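You operate a simulated robot arm through the tools that you are given. There is no shell and no other tool.

Carry out the task below with a simulated robot arm. There is one attempt and no reset: what you move stays moved.

TASK
Test the red paint at 30 rpm, then put its can in the pass or hold tray.
Fine: the small trays; pass is up to the limit on the console. Raise the head again; leave the dial at 30 and the sliding tray out. Test no other can. Set down upright: what you pick out.

The check looks at the end state, three seconds after you hand in, the way a careful person would. Anything else that was tipped, shoved, dropped, spilled or broken makes it a failure.

THE ROBOT
A 7-joint arm with a two-finger gripper, fixed in place. Base frame: the origin is at the foot of the arm, x ahead of it, y to its left, z up; the work surface is at about z = 0.88. Lengths are in m, angles in degrees, forces in N, time in s.
With the tool pointing down near the work surface it reaches from about 0.34 to 0.78 m from the base axis. Its first joint turns from -143.0 to 143.0 degrees. Payload 2.45 kg.
The tool frame sits at the grasp point between the pads (the TCP): z along the fingers, y along the line on which they close. The tips reach 0.026 m beyond it. The gripper opens to 0.096 m. The gripper's body begins 0.069 m behind the TCP.
Orientation is that of the tool frame in the base frame, as a unit quaternion [x, y, z, w]. With the fingers straight down and closing along the base's y, the tool's x points along the base's -x, its y along +y and its z along -z.

THE INTERFACE
- The arm moves only by the tool servo_tool. Its argument "commands" is a list that holds one entry, the list of rows, each a list of 7 numbers: the shift along the base's x, y, z in m, then the turn, a rotation vector about the base's x, y, z in degrees, then the finger opening in m, from 0 to 0.096. In form: [[[x, y, z, rx, ry, rz, grip], ...]]. A call has 1 to 20 rows; each row is the pose to reach, as a shift and turn from the pose commanded when the call began. Each row takes 0.2 s and may step no farther than 0.05 m and 8.6 degrees from the row before; otherwise, or with a gripper value out of range, the whole call is refused. Where a pose cannot be reached the arm comes as near as it can. A force on the tool above 70 N (or 10 N above the force at the start of the call, whichever is more), or a blocked arm, ends the call early, and 0.2 s more pass. The fingers move at their own pace and stop on an object; they squeeze with about 26 N. The grip force told is the motor's: it shows also when the fingers shut on nothing. Time passes only in rows, and 0.2 s behind the last, so rows that repeat a pose let the fingers close. The reply holds the time, the measured pose of the TCP, the force on the tool along the base axes, the opening and the grip force, in the units named above and with some noise, with the torque about the TCP (base axes, N m) and any sound that the robot's microphone picked up.
- Cameras (640 x 400 px; columns grow to the right, rows downward): "scene" is fixed at [0.0494, -0.6505, 1.6187]; the picture's right is [0.71, -0.70, 0.00], its down [-0.40, -0.40, -0.82] and it looks along [0.58, 0.59, -0.57] (base axes); focal length 310 px, centre (320, 200). "wrist" rides on the gripper at [0.082, 0.003, -0.098] in the tool frame; the picture's right is [-0.04, 1.00, 0.00], its down [-0.73, -0.03, -0.68] and it looks along [-0.68, -0.03, 0.73] (tool axes); focal length 256 px, centre (320, 200). There is no depth. A picture from a camera that has moved, and an enlarged one, comes with that camera's place and axes in the base frame and with its lens.
- snapshot(camera): a new picture of that camera. The clock stands still meanwhile.
- move_column(by): slides the trunk up (or, below 0, down) by that many m; the arm rides with it, the base frame stays. It gives what a move gives, with no picture.
- inspect(camera, box): a new picture of the part [left, top, right, bottom] of that camera's present view, enlarged. The clock stands still meanwhile.
- job_done(): hands the job in; it is judged then, once.

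Places have to be worked out from the pictures, the camera data and where the tool is seen. Open the gripper and draw the arm clear of the work before you hand the job in, unless the task says otherwise.

The tools are called after "Emit:" as a command line: name --argument value ..., lists and objects as JSON in quotes. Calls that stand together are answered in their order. servo_tool: Moves the arm, as the interface text tells. Its arguments: {"type":"object","properties":{"commands":{"type":"array","items":{"type":"array","items":{"type":"array","items":{"type":"number"}}}}},"required":["commands"]} The other tools are called the same way: move_column (by) slides the trunk up or down; snapshot (camera) takes a picture; inspect (camera, box) takes an enlarged picture of a part of a camera's view; job_done () hands the job in.

At the start:

```text
clock: 0.0
tool_pos: [0.484, 0.0161, 1.204]
orientation: [0.0, 1.0, 0.0, 0.0]
ft_force: [-0.4, -0.6, 0.3]
ft_torque: [-0.02, -0.01, 0.01]
finger_gap: 0.0963
gripper_force: 0.1
trunk travel left (down, up): [-0.575, 0.065]
```

scene: 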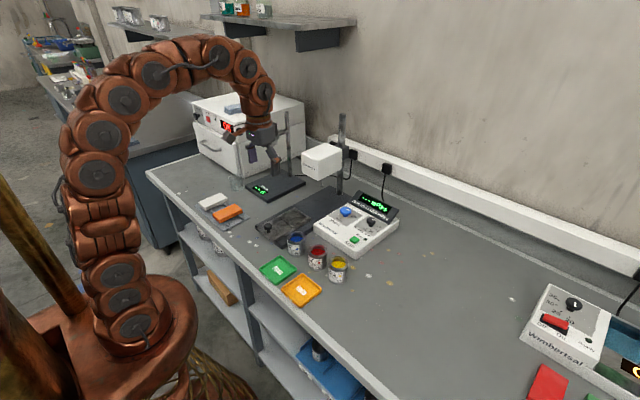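
wrist: 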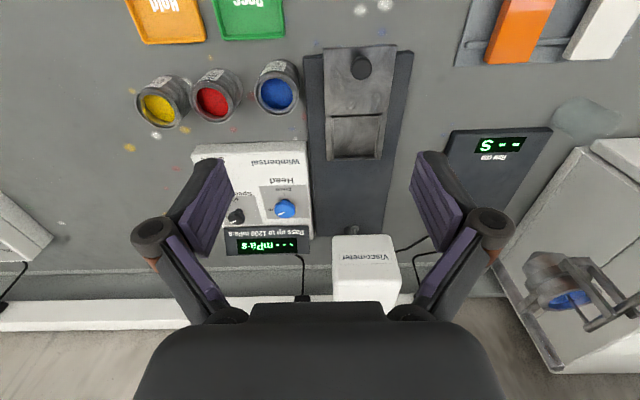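

I'll start by taking enlarged looks at the console, the cans, and the instrument.

Emit:
inspect --camera "scene" --box '[240, 120, 420, 310]'

Emit:
inspect --camera "wrist" --box '[120, 0, 420, 320]'

Emit:
inspect --camera "scene" --box '[310, 185, 410, 265]'

Emit:
inspect --camera "wrist" --box '[180, 130, 330, 270]'

```text
2.11 times, centred on (330, 215) of scene
camera zoom: at [0.0494, -0.6505, 1.6187], right [0.71, -0.7, 0.0], down [-0.4, -0.4, -0.82], along [0.58, 0.59, -0.57], focal length 652 px, centre (299, 168)
```

zoom: 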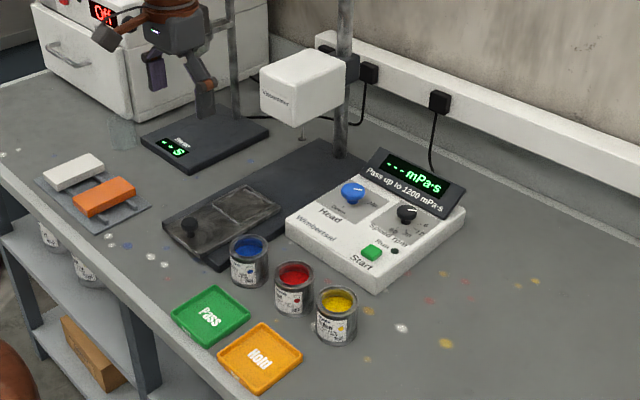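

```text
1.25 times, centred on (270, 160) of wrist
camera zoom: at [0.4021, 0.0198, 1.3025], right [0.04, 1.0, 0.0], down [0.73, -0.03, 0.68], along [0.68, -0.03, -0.73], focal length 320 px, centre (382, 250)
```

zoom: 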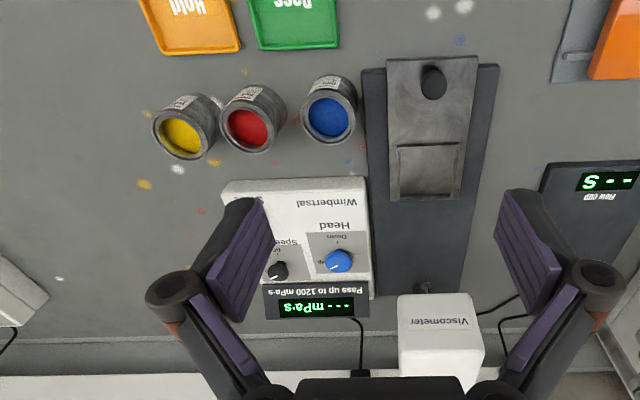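

```text
5.00 times, centred on (360, 225) of scene
camera zoom: at [0.0494, -0.6505, 1.6187], right [0.71, -0.7, 0.0], down [-0.4, -0.4, -0.82], along [0.58, 0.59, -0.57], focal length 1548 px, centre (120, 75)
```

zoom: 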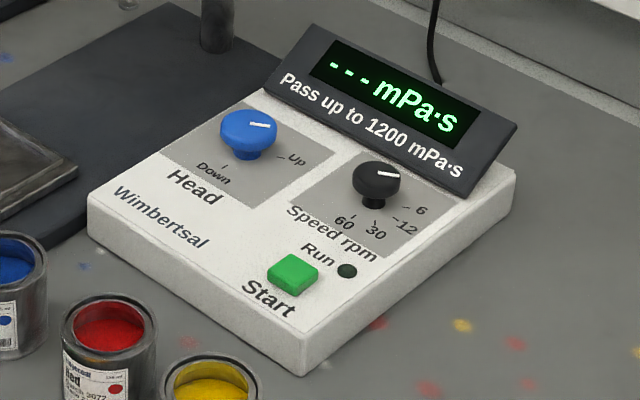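

```text
2.86 times, centred on (255, 200) of wrist
camera zoom: at [0.4021, 0.0198, 1.3025], right [0.04, 1.0, 0.0], down [0.73, -0.03, 0.68], along [0.68, -0.03, -0.73], focal length 731 px, centre (506, 200)
```

zoom: 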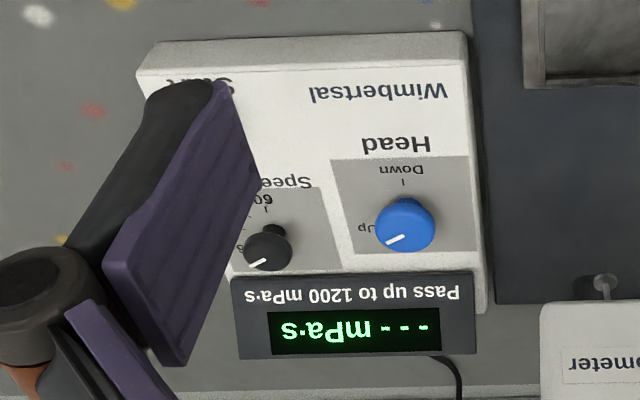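

The scene camera puts the red can near (0.54, -0.14), the console dials near (0.75…0.77, -0.06…-0.17), and the tray knob near (0.51, 0.07). The limit is "Pass up to 1200 mPa·s". I'll move sideways to see the dials and cans better.

Emit:
servo_tool --commands '[[[0, -0.04, 0, 0, 0, 0, 0.096], [0, -0.08, 0, 0, 0, 0, 0.096], [0, -0.11, 0, 0, 0, 0, 0.096], [0, -0.13, 0, 0, 0, 0, 0.096]]]'

Emit:
snapshot --camera "wrist"

```text
clock: 1.0
tool_pos: [0.482, -0.1162, 1.2027]
orientation: [0.0, 1.0, 0.0, 0.0]
ft_force: [-0.4, 0.2, 0.7]
ft_torque: [-0.01, 0.03, 0.0]
finger_gap: 0.0961
gripper_force: 0.0
trunk travel left (down, up): [-0.575, 0.065]
```

```text
taken
camera wrist: at [0.4006, -0.1126, 1.301], right [0.04, 1.0, 0.0], down [0.73, -0.03, 0.68], along [0.68, -0.03, -0.73], focal length 256 px, centre (320, 200)
```

wrist: 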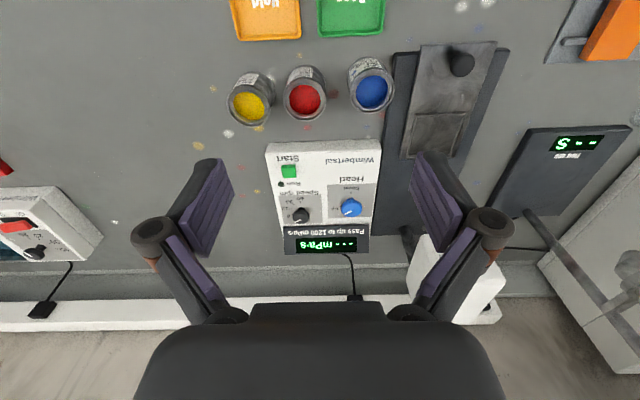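

The console is now between the fingers; I'll enlarge it and the cans to read the dial ticks.

Emit:
inspect --camera "wrist" --box '[255, 135, 395, 260]'

Emit:
inspect --camera "wrist" --box '[215, 40, 405, 140]'

Emit:
inspect --camera "wrist" --box '[370, 30, 530, 170]'

Emit:
inspect --camera "scene" --box '[240, 170, 350, 260]'

```text
3.20 times, centred on (325, 198) of wrist
camera zoom: at [0.4006, -0.1126, 1.301], right [0.04, 1.0, 0.0], down [0.73, -0.03, 0.68], along [0.68, -0.03, -0.73], focal length 819 px, centre (304, 208)
```

zoom: 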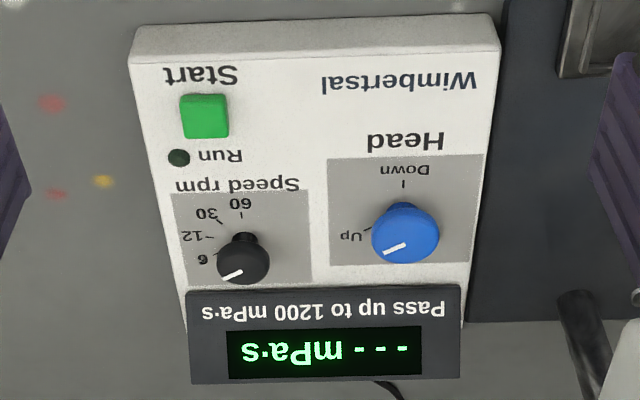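

```text
3.37 times, centred on (310, 90) of wrist
camera zoom: at [0.4006, -0.1126, 1.301], right [0.04, 1.0, 0.0], down [0.73, -0.03, 0.68], along [0.68, -0.03, -0.73], focal length 862 px, centre (354, 570)
```

zoom: 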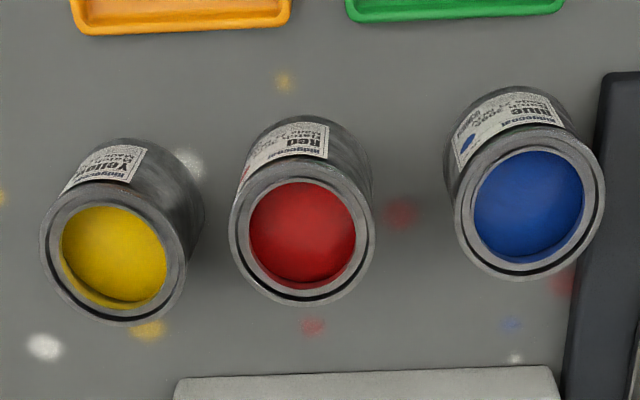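

```text
2.86 times, centred on (450, 100) of wrist
camera zoom: at [0.4006, -0.1126, 1.301], right [0.04, 1.0, 0.0], down [0.73, -0.03, 0.68], along [0.68, -0.03, -0.73], focal length 731 px, centre (-51, 486)
```

zoom: 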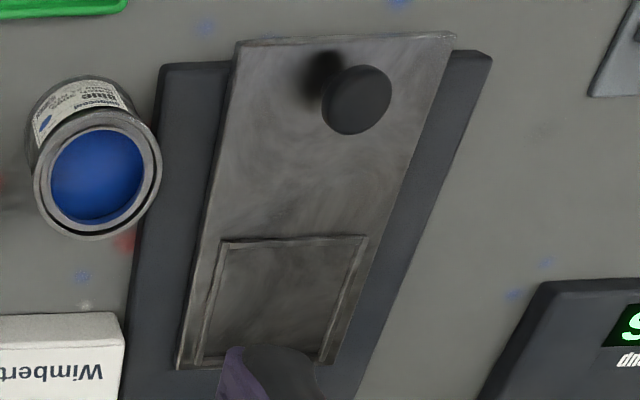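

```text
4.44 times, centred on (295, 215) of scene
camera zoom: at [0.0494, -0.6505, 1.6187], right [0.71, -0.7, 0.0], down [-0.4, -0.4, -0.82], along [0.58, 0.59, -0.57], focal length 1376 px, centre (431, 133)
```

zoom: 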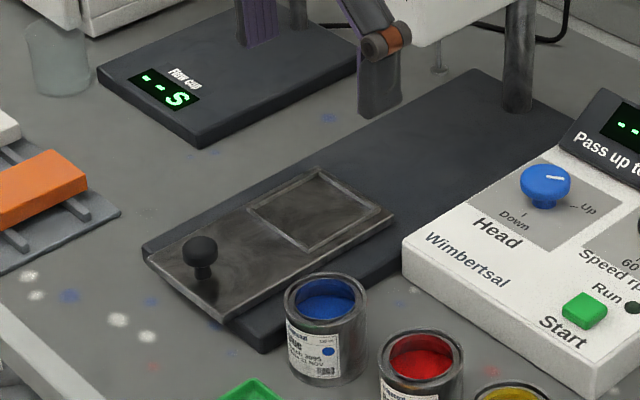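

Readings: the speed dial points at 6 and 30 lies about 80° clockwise from it. The head knob is at Up, with Down about 115° clockwise. The black knob is near (0.778, -0.166, 0.94), at the edge of reach, so I'll hover above it with yaw +40° and check what the arm reaches.

Emit:
servo_tool --commands '[[[0.04, -0.006, -0.01, 0, 0, 5, 0.096], [0.08, -0.012, -0.03, 0, 0, 10, 0.09], [0.12, -0.02, -0.05, 0, 0, 16, 0.08], [0.16, -0.028, -0.07, 0, 0, 22, 0.07], [0.2, -0.036, -0.09, 0, 0, 28, 0.06], [0.24, -0.043, -0.11, 0, 0, 34, 0.06], [0.27, -0.047, -0.13, 0, 0, 40, 0.06], [0.296, -0.05, -0.143, 0, 0, 40, 0.06], [0.296, -0.05, -0.143, 0, 0, 40, 0.06]]]'

Emit:
snapshot --camera "wrist"

Emit:
snapshot --camera "scene"

```text
clock: 3.0
tool_pos: [0.7205, -0.1541, 1.055]
orientation: [-0.342, 0.94, 0.0, 0.0]
ft_force: [0.6, 0.4, 0.7]
ft_torque: [0.01, 0.0, 0.01]
finger_gap: 0.0598
gripper_force: 0.1
out of reach, approached as far as the arm can: row 6, 7, 8, 9
trunk travel left (down, up): [-0.575, 0.065]
```

```text
taken
camera wrist: at [0.6551, -0.2034, 1.1542], right [-0.61, 0.79, 0.0], down [0.58, 0.45, 0.68], along [0.54, 0.42, -0.73], focal length 256 px, centre (320, 200)
```

wrist: 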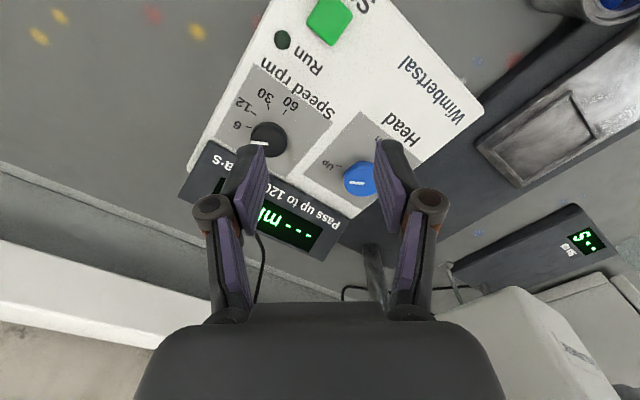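

```text
taken
```

scene: 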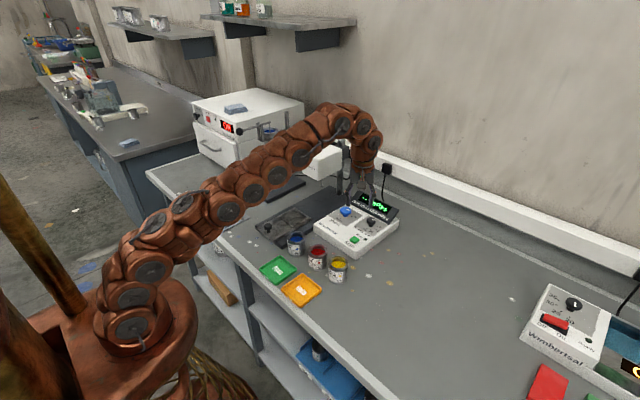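

The upright tool tops out at about 0.737 m radius at this height, so I'll need a small outward tilt and a higher trunk to reach the black knob. I'll back off slightly, which also shows what the shift is measured from, then raise the trunk.

Emit:
servo_tool --commands '[[[-0.03, 0, 0, 0, 0, 0, 0.06], [-0.06, 0.0, 0, 0, 0, 0, 0.06], [-0.06, 0, 0, 0, 0, 0, 0.06]]]'

Emit:
move_column --by 0.06

```text
clock: 3.8
tool_pos: [0.6621, -0.1529, 1.0571]
orientation: [-0.342, 0.94, 0.0, 0.0]
ft_force: [0.9, -0.1, -0.1]
ft_torque: [0.0, 0.02, -0.03]
finger_gap: 0.0602
gripper_force: 0.1
trunk travel left (down, up): [-0.575, 0.065]
```

```text
clock: 4.8
tool_pos: [0.6615, -0.1518, 1.1171]
orientation: [-0.342, 0.94, 0.0, 0.0]
ft_force: [-0.2, 0.4, -0.3]
ft_torque: [-0.01, 0.01, 0.0]
finger_gap: 0.0599
gripper_force: 0.1
trunk travel left (down, up): [-0.635, 0.005]
```

Shifts count from the reached pose. Now I'll tilt the tool 10° outward and hover above the black knob at about z = 1.02.

Emit:
servo_tool --commands '[[[0.02, -0.003, -0.02, 0, -5, 0, 0.06], [0.05, -0.006, -0.04, 0, -10, 0, 0.06], [0.085, -0.01, -0.065, 0, -10, 0, 0.06], [0.115, -0.015, -0.095, 0, -10, 0, 0.06], [0.115, -0.015, -0.095, 0, -10, 0, 0.06]]]'

Emit:
snapshot --camera "wrist"

Emit:
inspect --camera "scene" --box '[300, 140, 440, 260]'

```text
clock: 6.0
tool_pos: [0.7794, -0.1667, 1.021]
orientation: [-0.34, 0.936, -0.03, 0.082]
ft_force: [1.1, 0.4, 0.0]
ft_torque: [0.0, 0.0, 0.02]
finger_gap: 0.06
gripper_force: 0.0
trunk travel left (down, up): [-0.635, 0.005]
```

```text
taken
camera wrist: at [0.6973, -0.2177, 1.1063], right [-0.6, 0.79, -0.11], down [0.45, 0.45, 0.77], along [0.66, 0.41, -0.63], focal length 256 px, centre (320, 200)
```

wrist: 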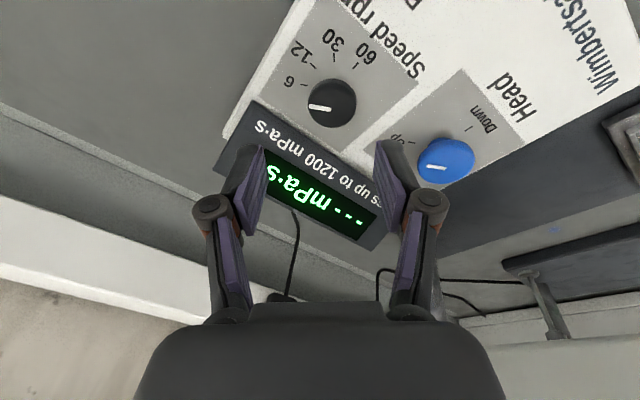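

```text
3.33 times, centred on (370, 200) of scene
camera zoom: at [0.0494, -0.6505, 1.6187], right [0.71, -0.7, 0.0], down [-0.4, -0.4, -0.82], along [0.58, 0.59, -0.57], focal length 1032 px, centre (153, 200)
```

zoom: 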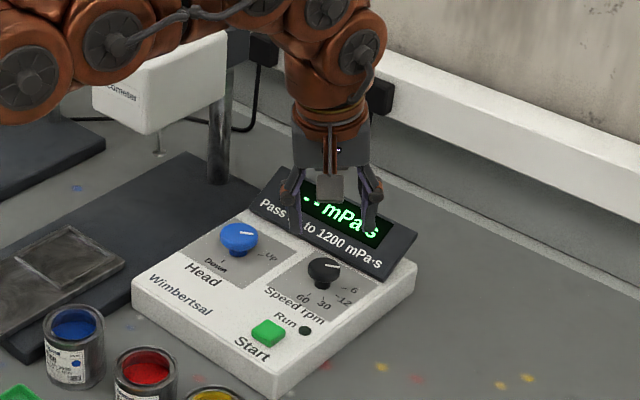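

The tool is centred over the black knob at (0.777, -0.168). I'll narrow to 0.052 and descend to about z = 0.965, then look.

Emit:
servo_tool --commands '[[[-0.001, -0.001, -0.02, 0, 0, 0, 0.052], [-0.002, -0.001, -0.04, 0, 0, 0, 0.052], [-0.002, -0.001, -0.052, 0, 0, 0, 0.052], [-0.002, -0.001, -0.056, 0, 0, 0, 0.052]]]'

Emit:
snapshot --camera "wrist"

Emit:
inspect --camera "scene" --box '[335, 170, 415, 240]'

```text
clock: 7.0
tool_pos: [0.7746, -0.1682, 0.9648]
orientation: [-0.34, 0.937, -0.03, 0.08]
ft_force: [-1.1, 0.8, 0.2]
ft_torque: [0.0, -0.01, 0.01]
finger_gap: 0.0519
gripper_force: 0.1
trunk travel left (down, up): [-0.635, 0.005]
```

```text
taken
camera wrist: at [0.6946, -0.2184, 1.0511], right [-0.6, 0.79, -0.11], down [0.45, 0.45, 0.77], along [0.66, 0.42, -0.63], focal length 256 px, centre (320, 200)
```

wrist: 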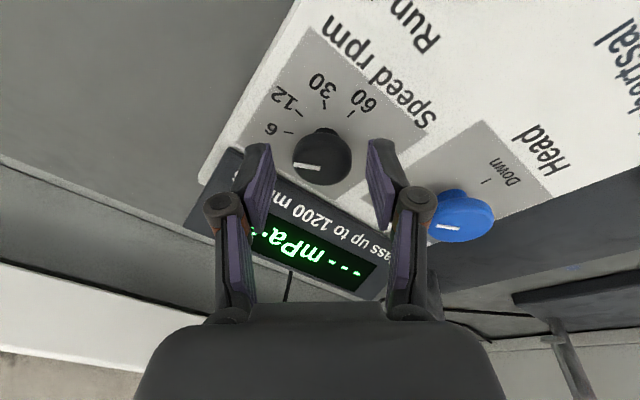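

```text
5.71 times, centred on (375, 205) of scene
camera zoom: at [0.0494, -0.6505, 1.6187], right [0.71, -0.7, 0.0], down [-0.4, -0.4, -0.82], along [0.58, 0.59, -0.57], focal length 1769 px, centre (6, 171)
```

zoom: 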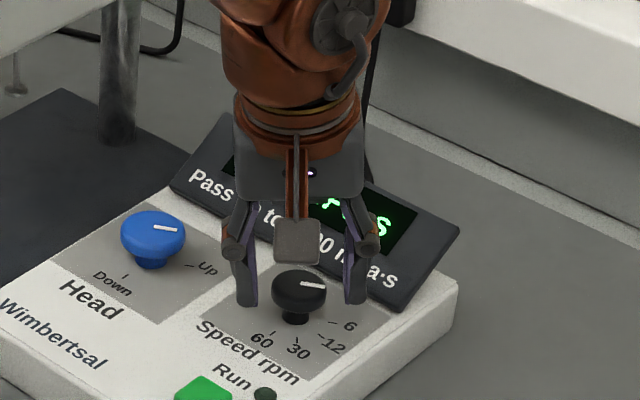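

The fingertips straddle the cap and sit about level with its middle. I'll lower 6 mm more and then close on the knob.

Emit:
servo_tool --commands '[[[0.001, 0, -0.003, 0, 0, 0, 0.052], [0.001, 0, -0.006, 0, 0, 0, 0.052], [0.001, 0, -0.006, 0, 0, 0, 0.04], [0.001, 0, -0.006, 0, 0, 0, 0.03], [0.001, 0, -0.006, 0, 0, 0, 0.02], [0.001, 0, -0.006, 0, 0, 0, 0.02]]]'

Emit:
inspect --camera "scene" --box '[335, 170, 415, 240]'

Emit:
inspect --camera "wrist" --box '[230, 60, 430, 240]'

```text
clock: 8.4
tool_pos: [0.7752, -0.1677, 0.9597]
orientation: [-0.341, 0.936, -0.029, 0.081]
ft_force: [-12.1, 9.0, -1.5]
ft_torque: [0.18, 0.37, 0.07]
finger_gap: 0.033
gripper_force: 44.1
trunk travel left (down, up): [-0.635, 0.005]
```

```text
5.71 times, centred on (375, 205) of scene
camera zoom: at [0.0494, -0.6505, 1.6187], right [0.71, -0.7, 0.0], down [-0.4, -0.4, -0.82], along [0.58, 0.59, -0.57], focal length 1769 px, centre (6, 171)
```

zoom: 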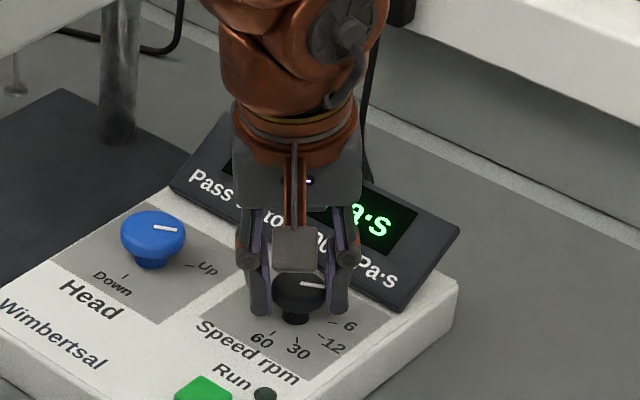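

```text
2.22 times, centred on (330, 150) of wrist
camera zoom: at [0.6943, -0.218, 1.0456], right [-0.6, 0.79, -0.1], down [0.46, 0.45, 0.77], along [0.66, 0.42, -0.63], focal length 569 px, centre (298, 311)
```

zoom: 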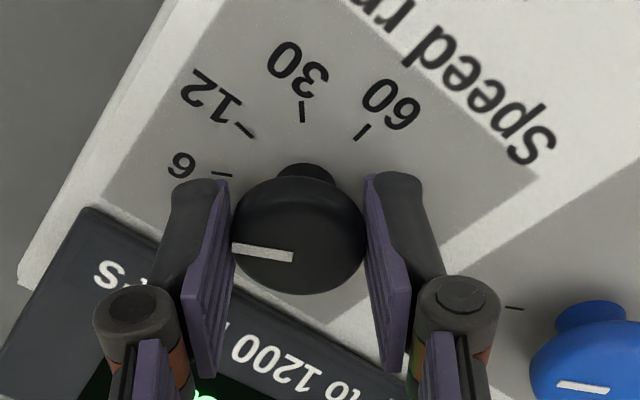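

Gripped with a gap of 0.033 m. The side force shows about a 1 mm centring error, which I'll relieve before turning 80° clockwise about the tool's own axis.

Emit:
servo_tool --commands '[[[-0.001, 0.001, 0, 0, 0, 0, 0.02], [-0.001, 0.001, 0, 1.39, 0, -7.88, 0.02], [-0.001, 0.001, 0, 2.78, 0, -15.76, 0.02], [-0.001, 0.001, 0, 4.17, 0, -23.64, 0.02], [-0.001, 0.001, 0, 5.56, 0, -31.5, 0.02], [-0.001, 0.001, 0, 6.95, 0, -39.4, 0.02]]]'

Emit:
inspect --camera "wrist" --box '[230, 60, 430, 240]'

Emit:
inspect --camera "scene" --box '[335, 170, 415, 240]'

```text
clock: 9.8
tool_pos: [0.7744, -0.1673, 0.9593]
orientation: [0.001, 0.996, 0.0, 0.087]
ft_force: [-3.1, 7.6, -4.2]
ft_torque: [-0.23, 0.1, 0.06]
finger_gap: 0.0329
gripper_force: 44.9
trunk travel left (down, up): [-0.635, 0.005]
```

```text
2.22 times, centred on (330, 150) of wrist
camera zoom: at [0.6768, -0.1632, 1.0428], right [0.04, 1.0, 0.01], down [0.6, -0.03, 0.8], along [0.8, -0.03, -0.61], focal length 569 px, centre (298, 311)
```

zoom: 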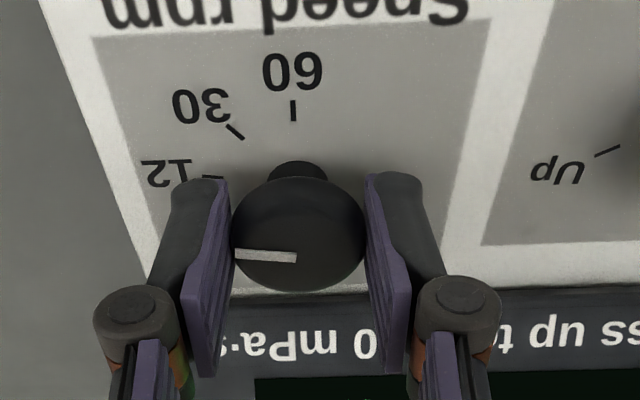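

```text
5.71 times, centred on (375, 205) of scene
camera zoom: at [0.0494, -0.6505, 1.6187], right [0.71, -0.7, 0.0], down [-0.4, -0.4, -0.82], along [0.58, 0.59, -0.57], focal length 1769 px, centre (6, 171)
```

zoom: 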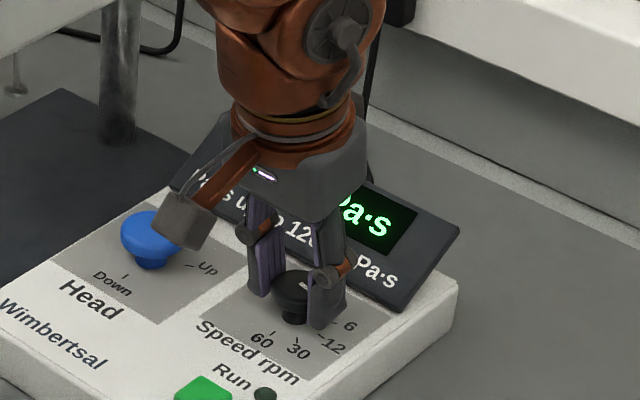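

The knob turned with the gripper and now points at 12. I'll turn another 40° toward 30.

Emit:
servo_tool --commands '[[[0, 0.0005, 0, 1.39, 0, -7.88, 0.02], [0, 0.0005, 0, 2.78, 0, -15.76, 0.02], [0, 0.0005, 0, 4.17, 0, -23.64, 0.02], [0, 0.0005, 0, 5.56, 0, -31.5, 0.02], [0, 0.0005, 0, 6.95, 0, -39.4, 0.02], [0, 0.0005, 0, 6.95, 0, -39.4, 0.02]]]'

Emit:
inspect --camera "wrist" --box '[230, 60, 430, 240]'

Emit:
inspect --camera "scene" --box '[335, 170, 415, 240]'

```text
clock: 11.2
tool_pos: [0.7757, -0.1669, 0.9595]
orientation: [0.341, 0.936, 0.03, 0.082]
ft_force: [1.7, 5.7, -7.6]
ft_torque: [-0.15, -0.19, -0.02]
finger_gap: 0.0332
gripper_force: 44.9
trunk travel left (down, up): [-0.635, 0.005]
```

```text
2.22 times, centred on (330, 150) of wrist
camera zoom: at [0.6986, -0.1108, 1.0465], right [0.66, 0.74, 0.12], down [0.42, -0.5, 0.76], along [0.62, -0.46, -0.64], focal length 569 px, centre (298, 311)
```

zoom: 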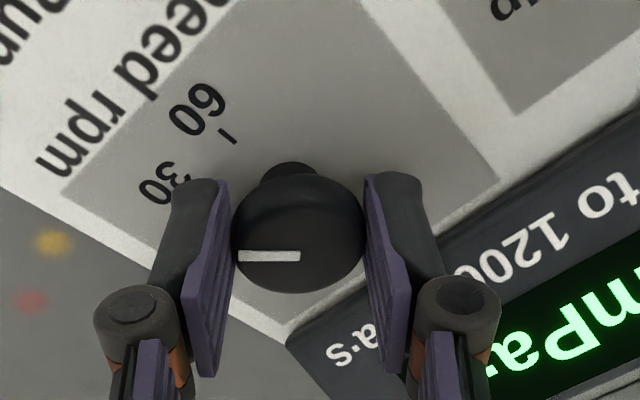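

```text
5.71 times, centred on (375, 205) of scene
camera zoom: at [0.0494, -0.6505, 1.6187], right [0.71, -0.7, 0.0], down [-0.4, -0.4, -0.82], along [0.58, 0.59, -0.57], focal length 1769 px, centre (6, 171)
```

zoom: 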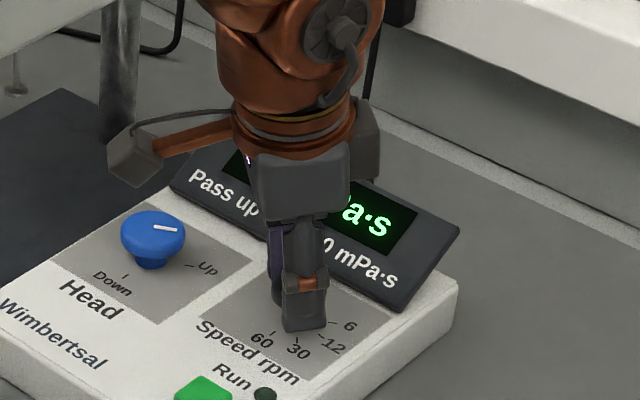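

The pointer looks close to 30, with slight lag. I'll release, lift clear, and check.

Emit:
servo_tool --commands '[[[0, 0, 0, 0, 0, 0, 0.055], [0, 0, 0, 0, 0, 0, 0.055], [0, 0, 0.02, 0, 0, 0, 0.055], [-0.01, 0, 0.05, 0, 0, 0, 0.055], [-0.02, 0, 0.08, 0, 0, 0, 0.055]]]'

Emit:
snapshot --camera "wrist"

Emit:
inspect --camera "scene" --box '[335, 180, 415, 250]'

```text
clock: 12.4
tool_pos: [0.7521, -0.1675, 1.0393]
orientation: [0.34, 0.936, 0.03, 0.081]
ft_force: [0.5, -0.2, 0.1]
ft_torque: [0.02, 0.02, 0.0]
finger_gap: 0.055
gripper_force: 0.0
trunk travel left (down, up): [-0.635, 0.005]
```

```text
taken
camera wrist: at [0.6749, -0.1123, 1.1262], right [0.66, 0.74, 0.12], down [0.42, -0.49, 0.76], along [0.62, -0.46, -0.64], focal length 256 px, centre (320, 200)
```

wrist: 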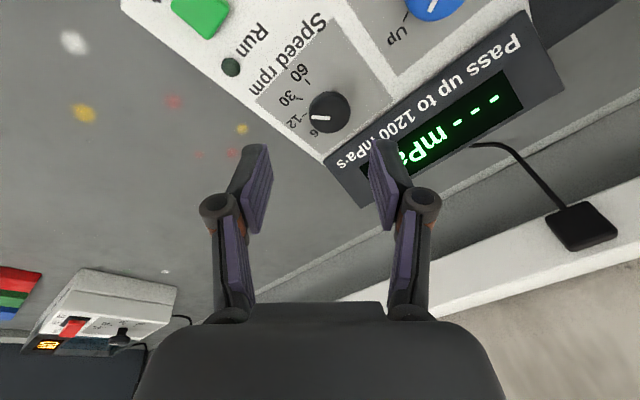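

```text
5.71 times, centred on (375, 215) of scene
camera zoom: at [0.0494, -0.6505, 1.6187], right [0.71, -0.7, 0.0], down [-0.4, -0.4, -0.82], along [0.58, 0.59, -0.57], focal length 1769 px, centre (6, 114)
```

zoom: 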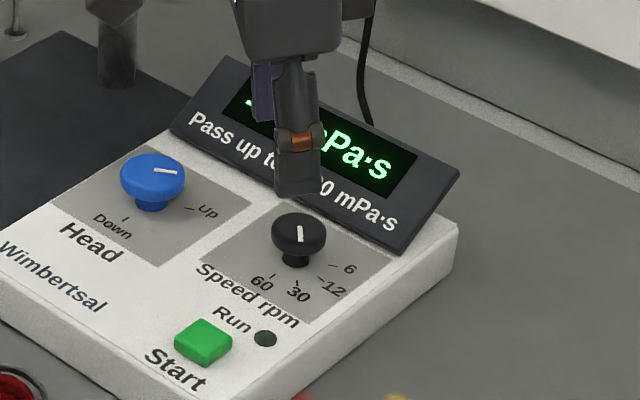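

The pointer seems to be at or near 30; a closer look will confirm the alignment.

Emit:
inspect --camera "scene" --box '[360, 208, 390, 236]'

Emit:
inspect --camera "wrist" --box '[260, 50, 380, 150]'

```text
14.29 times, centred on (375, 222) of scene
camera zoom: at [0.0494, -0.6505, 1.6187], right [0.71, -0.7, 0.0], down [-0.4, -0.4, -0.82], along [0.58, 0.59, -0.57], focal length 4423 px, centre (-466, -114)
```

zoom: 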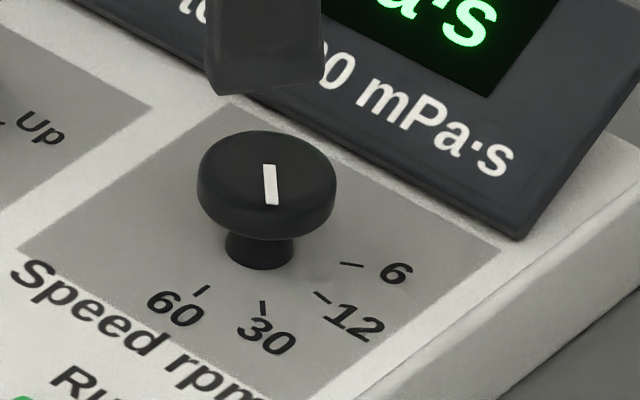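

```text
4.00 times, centred on (320, 100) of wrist
camera zoom: at [0.6749, -0.1123, 1.1262], right [0.66, 0.74, 0.12], down [0.42, -0.49, 0.76], along [0.62, -0.46, -0.64], focal length 1024 px, centre (320, 600)
```

zoom: 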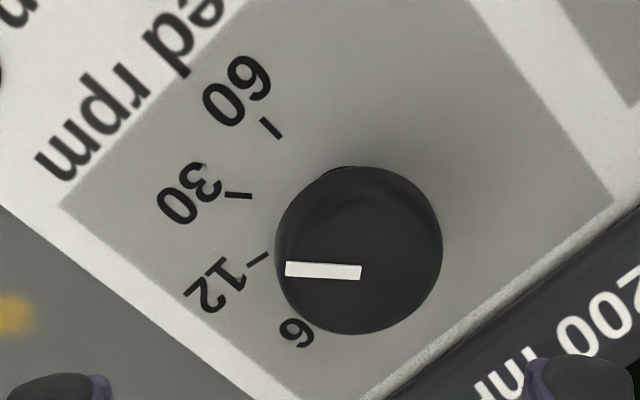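

The dial reads 30: the pointer is parallel to the 30 tick in both views. Next I'll undo the tilt and bring the tool back and up, above the red can.

Emit:
servo_tool --commands '[[[-0.02, 0.0, 0.03, 0, 3, 0, 0.07], [-0.055, 0.005, 0.06, 0, 6, 0, 0.08], [-0.095, 0.01, 0.085, 0, 10, 0, 0.09], [-0.135, 0.018, 0.1, 0, 10, 0, 0.096], [-0.175, 0.024, 0.1, 0, 10, 0, 0.096], [-0.208, 0.028, 0.1, 0, 10, 0, 0.096]]]'

Emit:
servo_tool --commands '[[[0, 0, 0, 0, 0, -8.5, 0.096], [0, 0, 0, 0, 0, -17, 0.096], [0, 0, 0, 0, 0, -25.5, 0.096], [0, 0, 0, 0, 0, -34, 0.096], [0, 0, 0, 0, 0, -42.5, 0.096], [0, 0, 0, 0, 0, -50, 0.096], [0, 0, 0, 0, 0, -50, 0.096]]]'

Emit:
snapshot --camera "wrist"

Emit:
inspect --camera "scene" --box '[240, 120, 420, 310]'

```text
clock: 13.8
tool_pos: [0.5497, -0.1398, 1.1406]
orientation: [0.342, 0.94, 0.0, 0.0]
ft_force: [0.6, -0.5, -0.3]
ft_torque: [0.02, 0.01, -0.03]
finger_gap: 0.0959
gripper_force: 0.0
trunk travel left (down, up): [-0.635, 0.005]
```

```text
clock: 15.4
tool_pos: [0.548, -0.1396, 1.1396]
orientation: [0.707, 0.707, 0.0, 0.0]
ft_force: [0.5, -0.3, 0.2]
ft_torque: [0.01, 0.01, 0.0]
finger_gap: 0.096
gripper_force: 0.0
trunk travel left (down, up): [-0.635, 0.005]
```

```text
taken
camera wrist: at [0.5505, -0.0572, 1.2388], right [1.0, -0.04, 0.0], down [-0.03, -0.73, 0.68], along [-0.03, -0.68, -0.73], focal length 256 px, centre (320, 200)
```

wrist: 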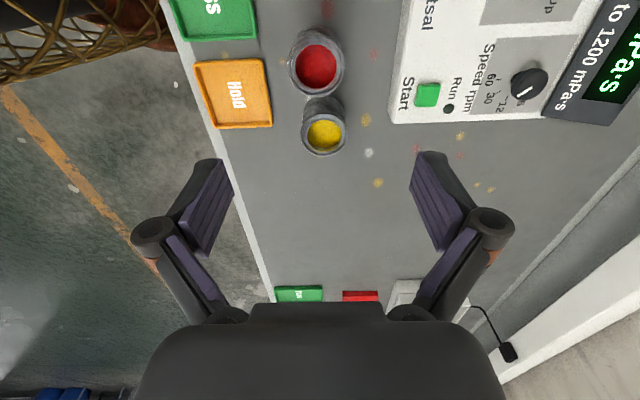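

```text
2.11 times, centred on (330, 215) of scene
camera zoom: at [0.0494, -0.6505, 1.6187], right [0.71, -0.7, 0.0], down [-0.4, -0.4, -0.82], along [0.58, 0.59, -0.57], focal length 652 px, centre (299, 168)
```

zoom: 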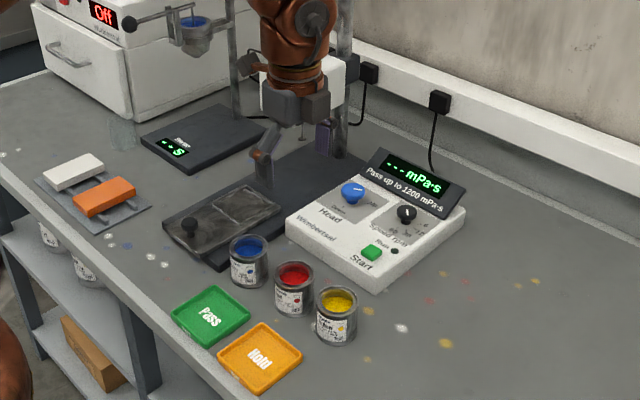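

The gripper now closes along x, clear of the neighbouring cans. The red can is near (0.545, -0.140). I'll descend to hover just above its rim and look again.

Emit:
servo_tool --commands '[[[-0.001, 0, -0.035, 0, 0, 0, 0.096], [-0.002, 0, -0.07, 0, 0, 0, 0.096], [-0.003, 0, -0.1, 0, 0, 0, 0.096], [-0.003, 0, -0.13, 0, 0, 0, 0.096], [-0.003, 0, -0.13, 0, 0, 0, 0.096]]]'

Emit:
snapshot --camera "wrist"

Emit:
inspect --camera "scene" --box '[270, 210, 370, 300]'

```text
clock: 16.6
tool_pos: [0.5424, -0.1394, 1.0097]
orientation: [0.707, 0.707, 0.0, 0.0]
ft_force: [-0.7, -0.1, 0.7]
ft_torque: [0.04, 0.01, 0.03]
finger_gap: 0.0959
gripper_force: 0.1
trunk travel left (down, up): [-0.635, 0.005]
```

```text
taken
camera wrist: at [0.5447, -0.0569, 1.109], right [1.0, -0.04, 0.0], down [-0.03, -0.73, 0.68], along [-0.03, -0.68, -0.73], focal length 256 px, centre (320, 200)
```

wrist: 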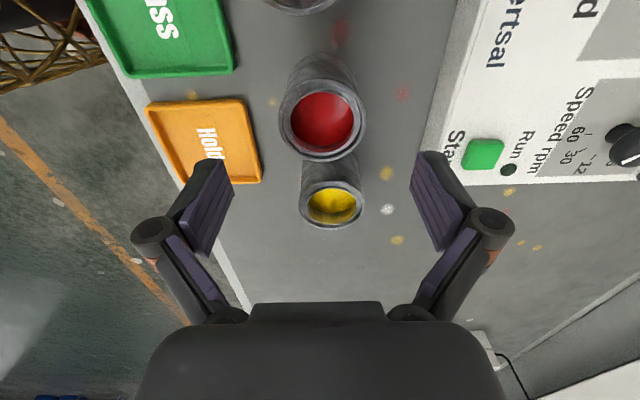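

```text
4.44 times, centred on (320, 255) of scene
camera zoom: at [0.0494, -0.6505, 1.6187], right [0.71, -0.7, 0.0], down [-0.4, -0.4, -0.82], along [0.58, 0.59, -0.57], focal length 1376 px, centre (320, -44)
```

zoom: 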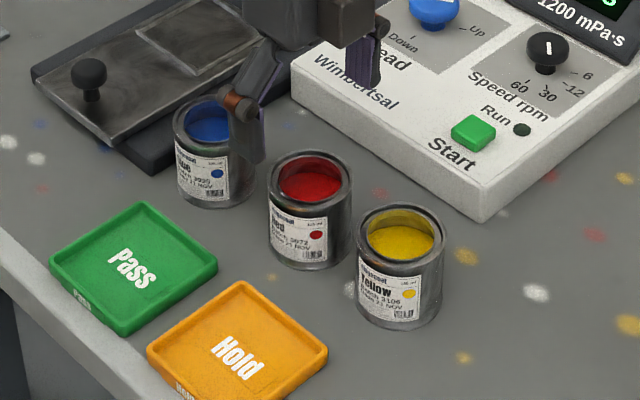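

The rim is at about z = 0.935 and centred under the tool, so the can is roughly 0.055 tall and 0.062 wide. I'll descend to z ≈ 0.918 and close on it.

Emit:
servo_tool --commands '[[[0.001, 0, -0.025, 0, 0, 0, 0.096], [0.001, 0, -0.05, 0, 0, 0, 0.096], [0.001, 0, -0.075, 0, 0, 0, 0.096], [0.001, 0, -0.091, 0, 0, 0, 0.096], [0.001, 0, -0.091, 0, 0, 0, 0.096], [0.001, 0, -0.091, 0, 0, 0, 0.08], [0.001, 0, -0.091, 0, 0, 0, 0.065], [0.001, 0, -0.091, 0, 0, 0, 0.05], [0.001, 0, -0.091, 0, 0, 0, 0.05], [0.001, 0, -0.091, 0, 0, 0, 0.05]]]'

Emit:
snapshot --camera "wrist"

Emit:
inspect --camera "scene" --box '[270, 190, 370, 280]'

```text
clock: 18.8
tool_pos: [0.5457, -0.1396, 0.9189]
orientation: [0.707, 0.707, 0.0, 0.0]
ft_force: [-1.2, 0.3, 2.0]
ft_torque: [0.08, 0.11, -0.01]
finger_gap: 0.0609
gripper_force: 25.7
trunk travel left (down, up): [-0.635, 0.005]
```

```text
taken
camera wrist: at [0.5477, -0.0582, 1.0176], right [1.0, -0.04, 0.0], down [-0.03, -0.73, 0.68], along [-0.03, -0.68, -0.73], focal length 256 px, centre (320, 200)
```

wrist: 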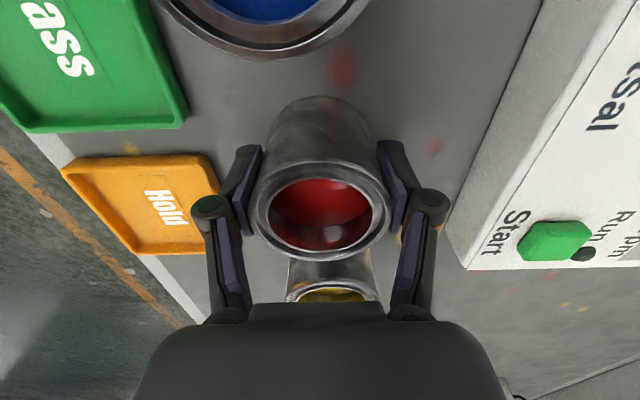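

```text
4.44 times, centred on (320, 235) of scene
camera zoom: at [0.0494, -0.6505, 1.6187], right [0.71, -0.7, 0.0], down [-0.4, -0.4, -0.82], along [0.58, 0.59, -0.57], focal length 1376 px, centre (320, 44)
```

zoom: 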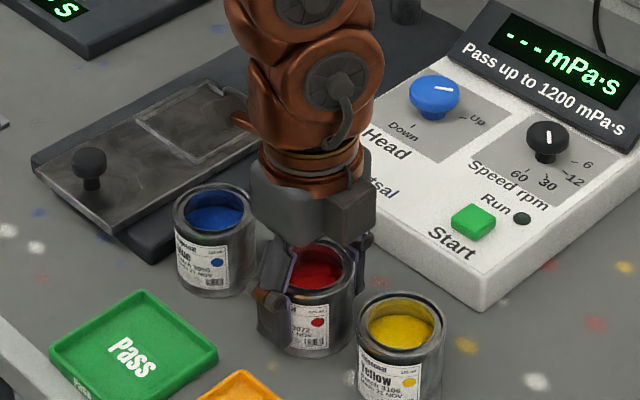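

The can is held firmly with a 0.061 m gap and no side load. I'll lift it straight up until its bottom clears the other cans.

Emit:
servo_tool --commands '[[[0, 0, 0.01, 0, 0, 0, 0.05], [0, 0, 0.03, 0, 0, 0, 0.05], [0, 0, 0.055, 0, 0, 0, 0.05], [0, 0, 0.08, 0, 0, 0, 0.05], [0, 0, 0.105, 0, 0, 0, 0.05], [0, 0, 0.12, 0, 0, 0, 0.05], [0, 0, 0.12, 0, 0, 0, 0.05]]]'

Emit:
inspect --camera "scene" --box '[220, 140, 400, 280]'

```text
clock: 20.4
tool_pos: [0.5444, -0.1407, 1.0392]
orientation: [0.707, 0.707, 0.0, 0.0]
ft_force: [-0.4, -0.7, 0.1]
ft_torque: [0.0, -0.01, -0.02]
finger_gap: 0.0501
gripper_force: 0.0
trunk travel left (down, up): [-0.635, 0.005]
```

```text
2.86 times, centred on (310, 210) of scene
camera zoom: at [0.0494, -0.6505, 1.6187], right [0.71, -0.7, 0.0], down [-0.4, -0.4, -0.82], along [0.58, 0.59, -0.57], focal length 885 px, centre (349, 171)
```

zoom: 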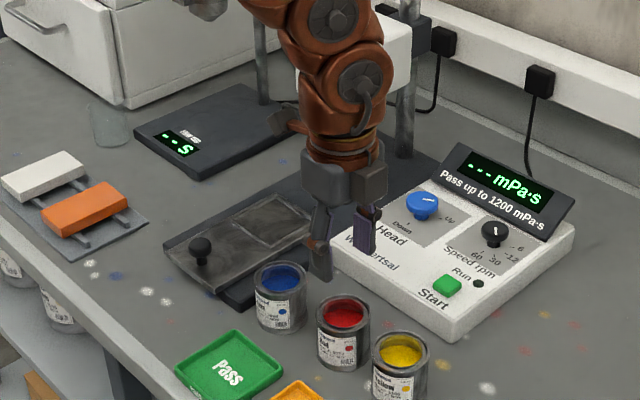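

The fingers came up empty: the gap closed to 0.050 with zero grip force, and the red can is still standing on the bench. I'll check how it stands.

Emit:
snapshot --camera "wrist"

Emit:
inspect --camera "scene" --box '[280, 215, 360, 285]'

```text
taken
camera wrist: at [0.5477, -0.0584, 1.138], right [1.0, -0.04, 0.0], down [-0.03, -0.73, 0.68], along [-0.03, -0.68, -0.73], focal length 256 px, centre (320, 200)
```

wrist: 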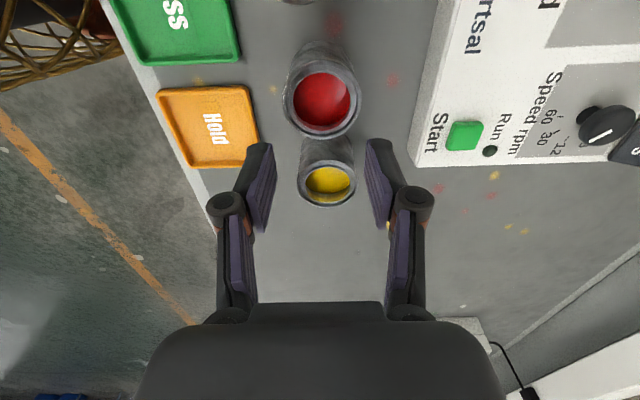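

```text
5.71 times, centred on (320, 250) of scene
camera zoom: at [0.0494, -0.6505, 1.6187], right [0.71, -0.7, 0.0], down [-0.4, -0.4, -0.82], along [0.58, 0.59, -0.57], focal length 1769 px, centre (320, -86)
```

zoom: 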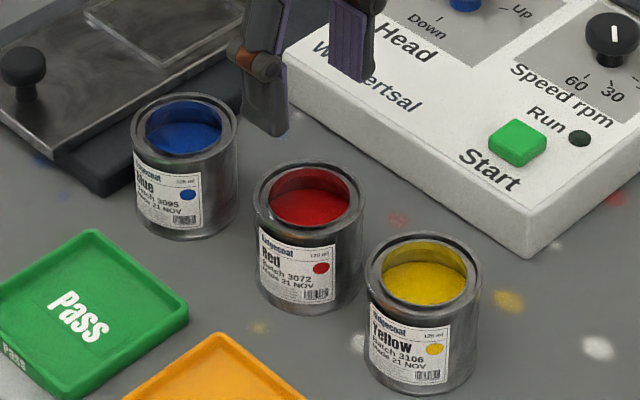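

The red can stands upright at (0.546, -0.138), essentially where it was. I'll open, go down slightly lower, and squeeze with a much smaller commanded opening for a firmer grip before lifting just a little.

Emit:
servo_tool --commands '[[[0, 0, 0, 0, 0, 0, 0.096], [0, 0, 0, 0, 0, 0, 0.096], [0, 0, 0, 0, 0, 0, 0.096], [0.001, 0.001, -0.03, 0, 0, 0, 0.096], [0.001, 0.001, -0.06, 0, 0, 0, 0.096], [0.001, 0.001, -0.09, 0, 0, 0, 0.096], [0.001, 0.001, -0.115, 0, 0, 0, 0.096], [0.001, 0.001, -0.123, 0, 0, 0, 0.096], [0.001, 0.001, -0.123, 0, 0, 0, 0.096]]]'

Emit:
servo_tool --commands '[[[0, 0, 0, 0, 0, 0, 0.08], [0, 0, 0, 0, 0, 0, 0.065], [0, 0, 0, 0, 0, 0, 0.05], [0, 0, 0, 0, 0, 0, 0.03], [0, 0, 0, 0, 0, 0, 0.02], [0, 0, 0, 0, 0, 0, 0.02], [0, 0, 0, 0, 0, 0, 0.02]]]'

Emit:
inspect --camera "wrist" --box '[180, 80, 460, 320]'

Emit:
inspect --camera "scene" --box '[280, 215, 360, 285]'

```text
clock: 22.4
tool_pos: [0.5458, -0.139, 0.9151]
orientation: [0.707, 0.707, 0.0, 0.0]
ft_force: [0.1, 0.3, 0.2]
ft_torque: [0.0, 0.0, -0.02]
finger_gap: 0.0957
gripper_force: 0.1
trunk travel left (down, up): [-0.635, 0.005]
```

```text
clock: 24.0
tool_pos: [0.5448, -0.1385, 0.9152]
orientation: [0.708, 0.707, 0.0, -0.001]
ft_force: [0.2, 0.9, 2.5]
ft_torque: [0.01, 0.04, -0.01]
finger_gap: 0.0605
gripper_force: 26.3
trunk travel left (down, up): [-0.635, 0.005]
```

```text
1.67 times, centred on (320, 200) of wrist
camera zoom: at [0.5485, -0.0571, 1.0147], right [1.0, -0.04, 0.0], down [-0.03, -0.73, 0.68], along [-0.03, -0.68, -0.73], focal length 427 px, centre (320, 200)
```

zoom: 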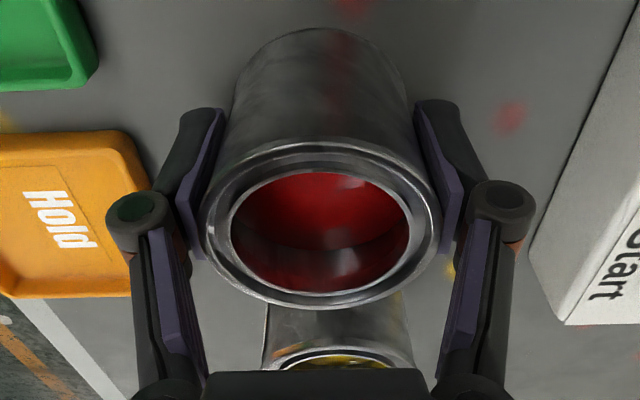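

```text
5.71 times, centred on (320, 250) of scene
camera zoom: at [0.0494, -0.6505, 1.6187], right [0.71, -0.7, 0.0], down [-0.4, -0.4, -0.82], along [0.58, 0.59, -0.57], focal length 1769 px, centre (320, -86)
```

zoom: 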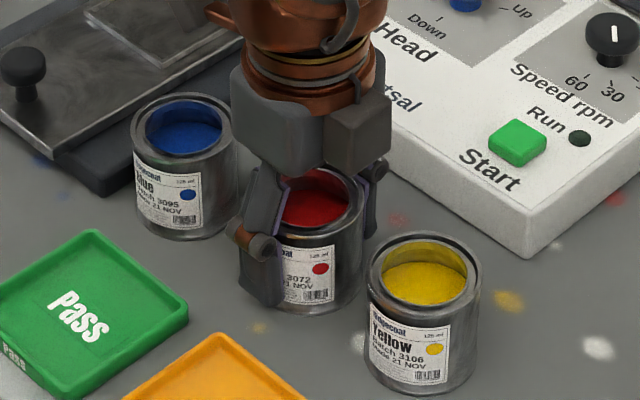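

The grip is at 26 N again with a 0.0605 gap. I'll lift slowly by 6 mm and check whether the can comes along.

Emit:
servo_tool --commands '[[[0, 0, 0.002, 0, 0, 0, 0.02], [0, 0, 0.004, 0, 0, 0, 0.02], [0, 0, 0.006, 0, 0, 0, 0.02]]]'

Emit:
inspect --camera "scene" --box '[280, 215, 360, 285]'

Emit:
inspect --camera "wrist" --box '[180, 80, 460, 320]'

```text
clock: 24.8
tool_pos: [0.5448, -0.1392, 0.9226]
orientation: [0.707, 0.707, 0.0, 0.0]
ft_force: [-0.6, -0.2, -1.8]
ft_torque: [-0.01, -0.01, 0.01]
finger_gap: 0.0604
gripper_force: 25.4
trunk travel left (down, up): [-0.635, 0.005]
```

```text
5.71 times, centred on (320, 250) of scene
camera zoom: at [0.0494, -0.6505, 1.6187], right [0.71, -0.7, 0.0], down [-0.4, -0.4, -0.82], along [0.58, 0.59, -0.57], focal length 1769 px, centre (320, -86)
```

zoom: 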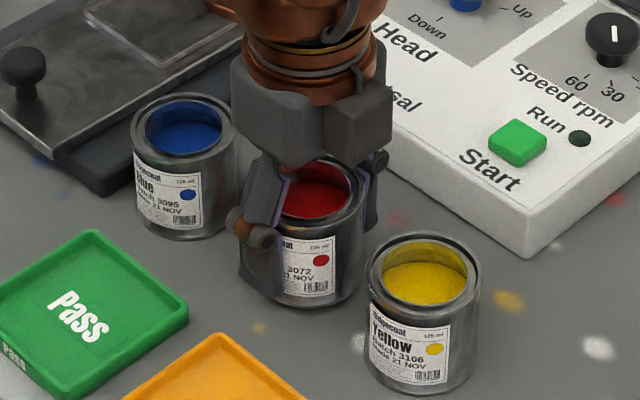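

```text
1.67 times, centred on (320, 200) of wrist
camera zoom: at [0.5486, -0.0576, 1.0214], right [1.0, -0.04, 0.0], down [-0.03, -0.73, 0.68], along [-0.03, -0.68, -0.73], focal length 427 px, centre (320, 200)
```

zoom: 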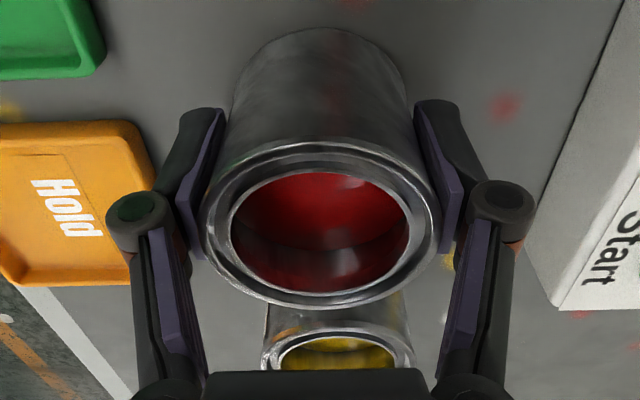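

The can is coming up: its picture in the gripper is unchanged and the tool carries about 1.8 N. I'll keep lifting gently.

Emit:
servo_tool --commands '[[[0, 0, 0.005, 0, 0, 0, 0.01], [0, 0, 0.012, 0, 0, 0, 0.01], [0, 0, 0.02, 0, 0, 0, 0.01], [0, 0, 0.03, 0, 0, 0, 0.01], [0, 0, 0.04, 0, 0, 0, 0.01]]]'

Emit:
inspect --camera "scene" --box '[280, 205, 360, 275]'

```text
clock: 26.0
tool_pos: [0.5477, -0.139, 0.9636]
orientation: [0.707, 0.707, -0.001, -0.001]
ft_force: [-0.8, 0.0, -1.2]
ft_torque: [0.0, -0.01, 0.05]
finger_gap: 0.0603
gripper_force: 26.1
trunk travel left (down, up): [-0.635, 0.005]
```

```text
5.71 times, centred on (320, 240) of scene
camera zoom: at [0.0494, -0.6505, 1.6187], right [0.71, -0.7, 0.0], down [-0.4, -0.4, -0.82], along [0.58, 0.59, -0.57], focal length 1769 px, centre (320, -29)
```

zoom: 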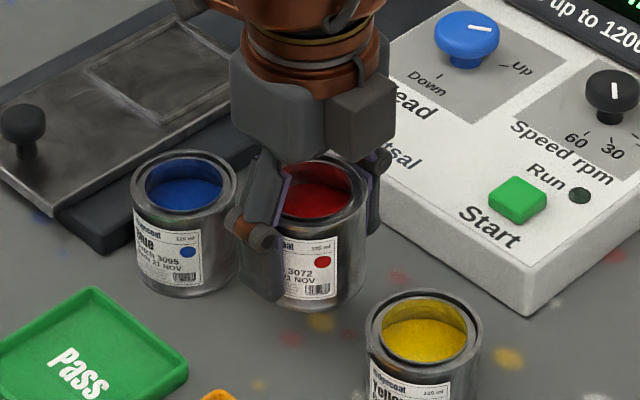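

Holding well. I'll lift to z ≈ 1.03 and then travel slowly toward the sliding tray, stopping part way to view the tray seat.

Emit:
servo_tool --commands '[[[0, 0, 0.008, 0, 0, 0, 0.01], [0, 0, 0.02, 0, 0, 0, 0.01], [0, 0, 0.034, 0, 0, 0, 0.01], [0, 0, 0.048, 0, 0, 0, 0.01], [0, 0, 0.06, 0, 0, 0, 0.01], [0.002, 0.006, 0.066, 0, 0, 0, 0.01], [0.008, 0.02, 0.068, 0, 0, 0, 0.01], [0.017, 0.04, 0.068, 0, 0, 0, 0.01], [0.026, 0.06, 0.068, 0, 0, 0, 0.01], [0.035, 0.08, 0.068, 0, 0, 0, 0.01], [0.044, 0.1, 0.068, 0, 0, 0, 0.01], [0.053, 0.12, 0.068, 0, 0, 0, 0.01], [0.06, 0.14, 0.068, 0, 0, 0, 0.01], [0.066, 0.152, 0.068, 0, 0, 0, 0.01], [0.068, 0.158, 0.068, 0, 0, 0, 0.01], [0.068, 0.158, 0.068, 0, 0, 0, 0.01]]]'

Emit:
snapshot --camera "wrist"

Emit:
inspect --camera "scene" --box '[230, 140, 370, 260]'

```text
clock: 29.4
tool_pos: [0.613, 0.0216, 1.0268]
orientation: [0.707, 0.707, 0.0, 0.0]
ft_force: [0.6, -0.3, -1.0]
ft_torque: [-0.02, -0.01, 0.02]
finger_gap: 0.0604
gripper_force: 25.7
trunk travel left (down, up): [-0.635, 0.005]
```

```text
taken
camera wrist: at [0.6155, 0.1028, 1.127], right [1.0, -0.04, 0.0], down [-0.03, -0.73, 0.68], along [-0.03, -0.68, -0.73], focal length 256 px, centre (320, 200)
```

wrist: 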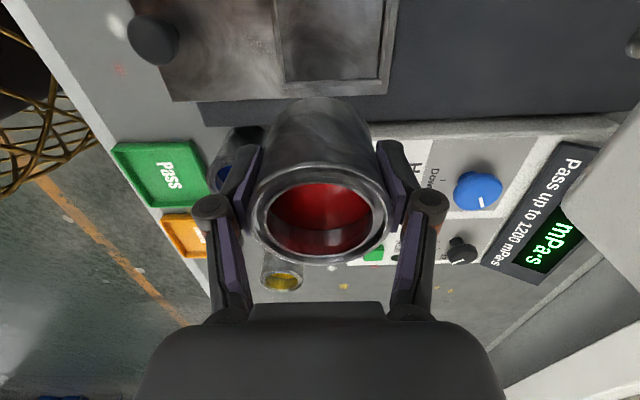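

```text
3.33 times, centred on (300, 200) of scene
camera zoom: at [0.0494, -0.6505, 1.6187], right [0.71, -0.7, 0.0], down [-0.4, -0.4, -0.82], along [0.58, 0.59, -0.57], focal length 1032 px, centre (387, 200)
```

zoom: 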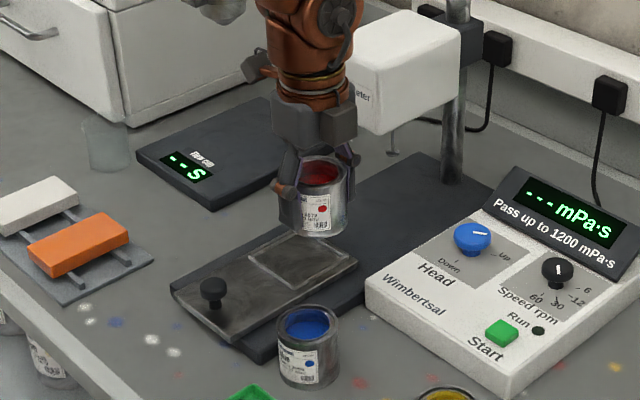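

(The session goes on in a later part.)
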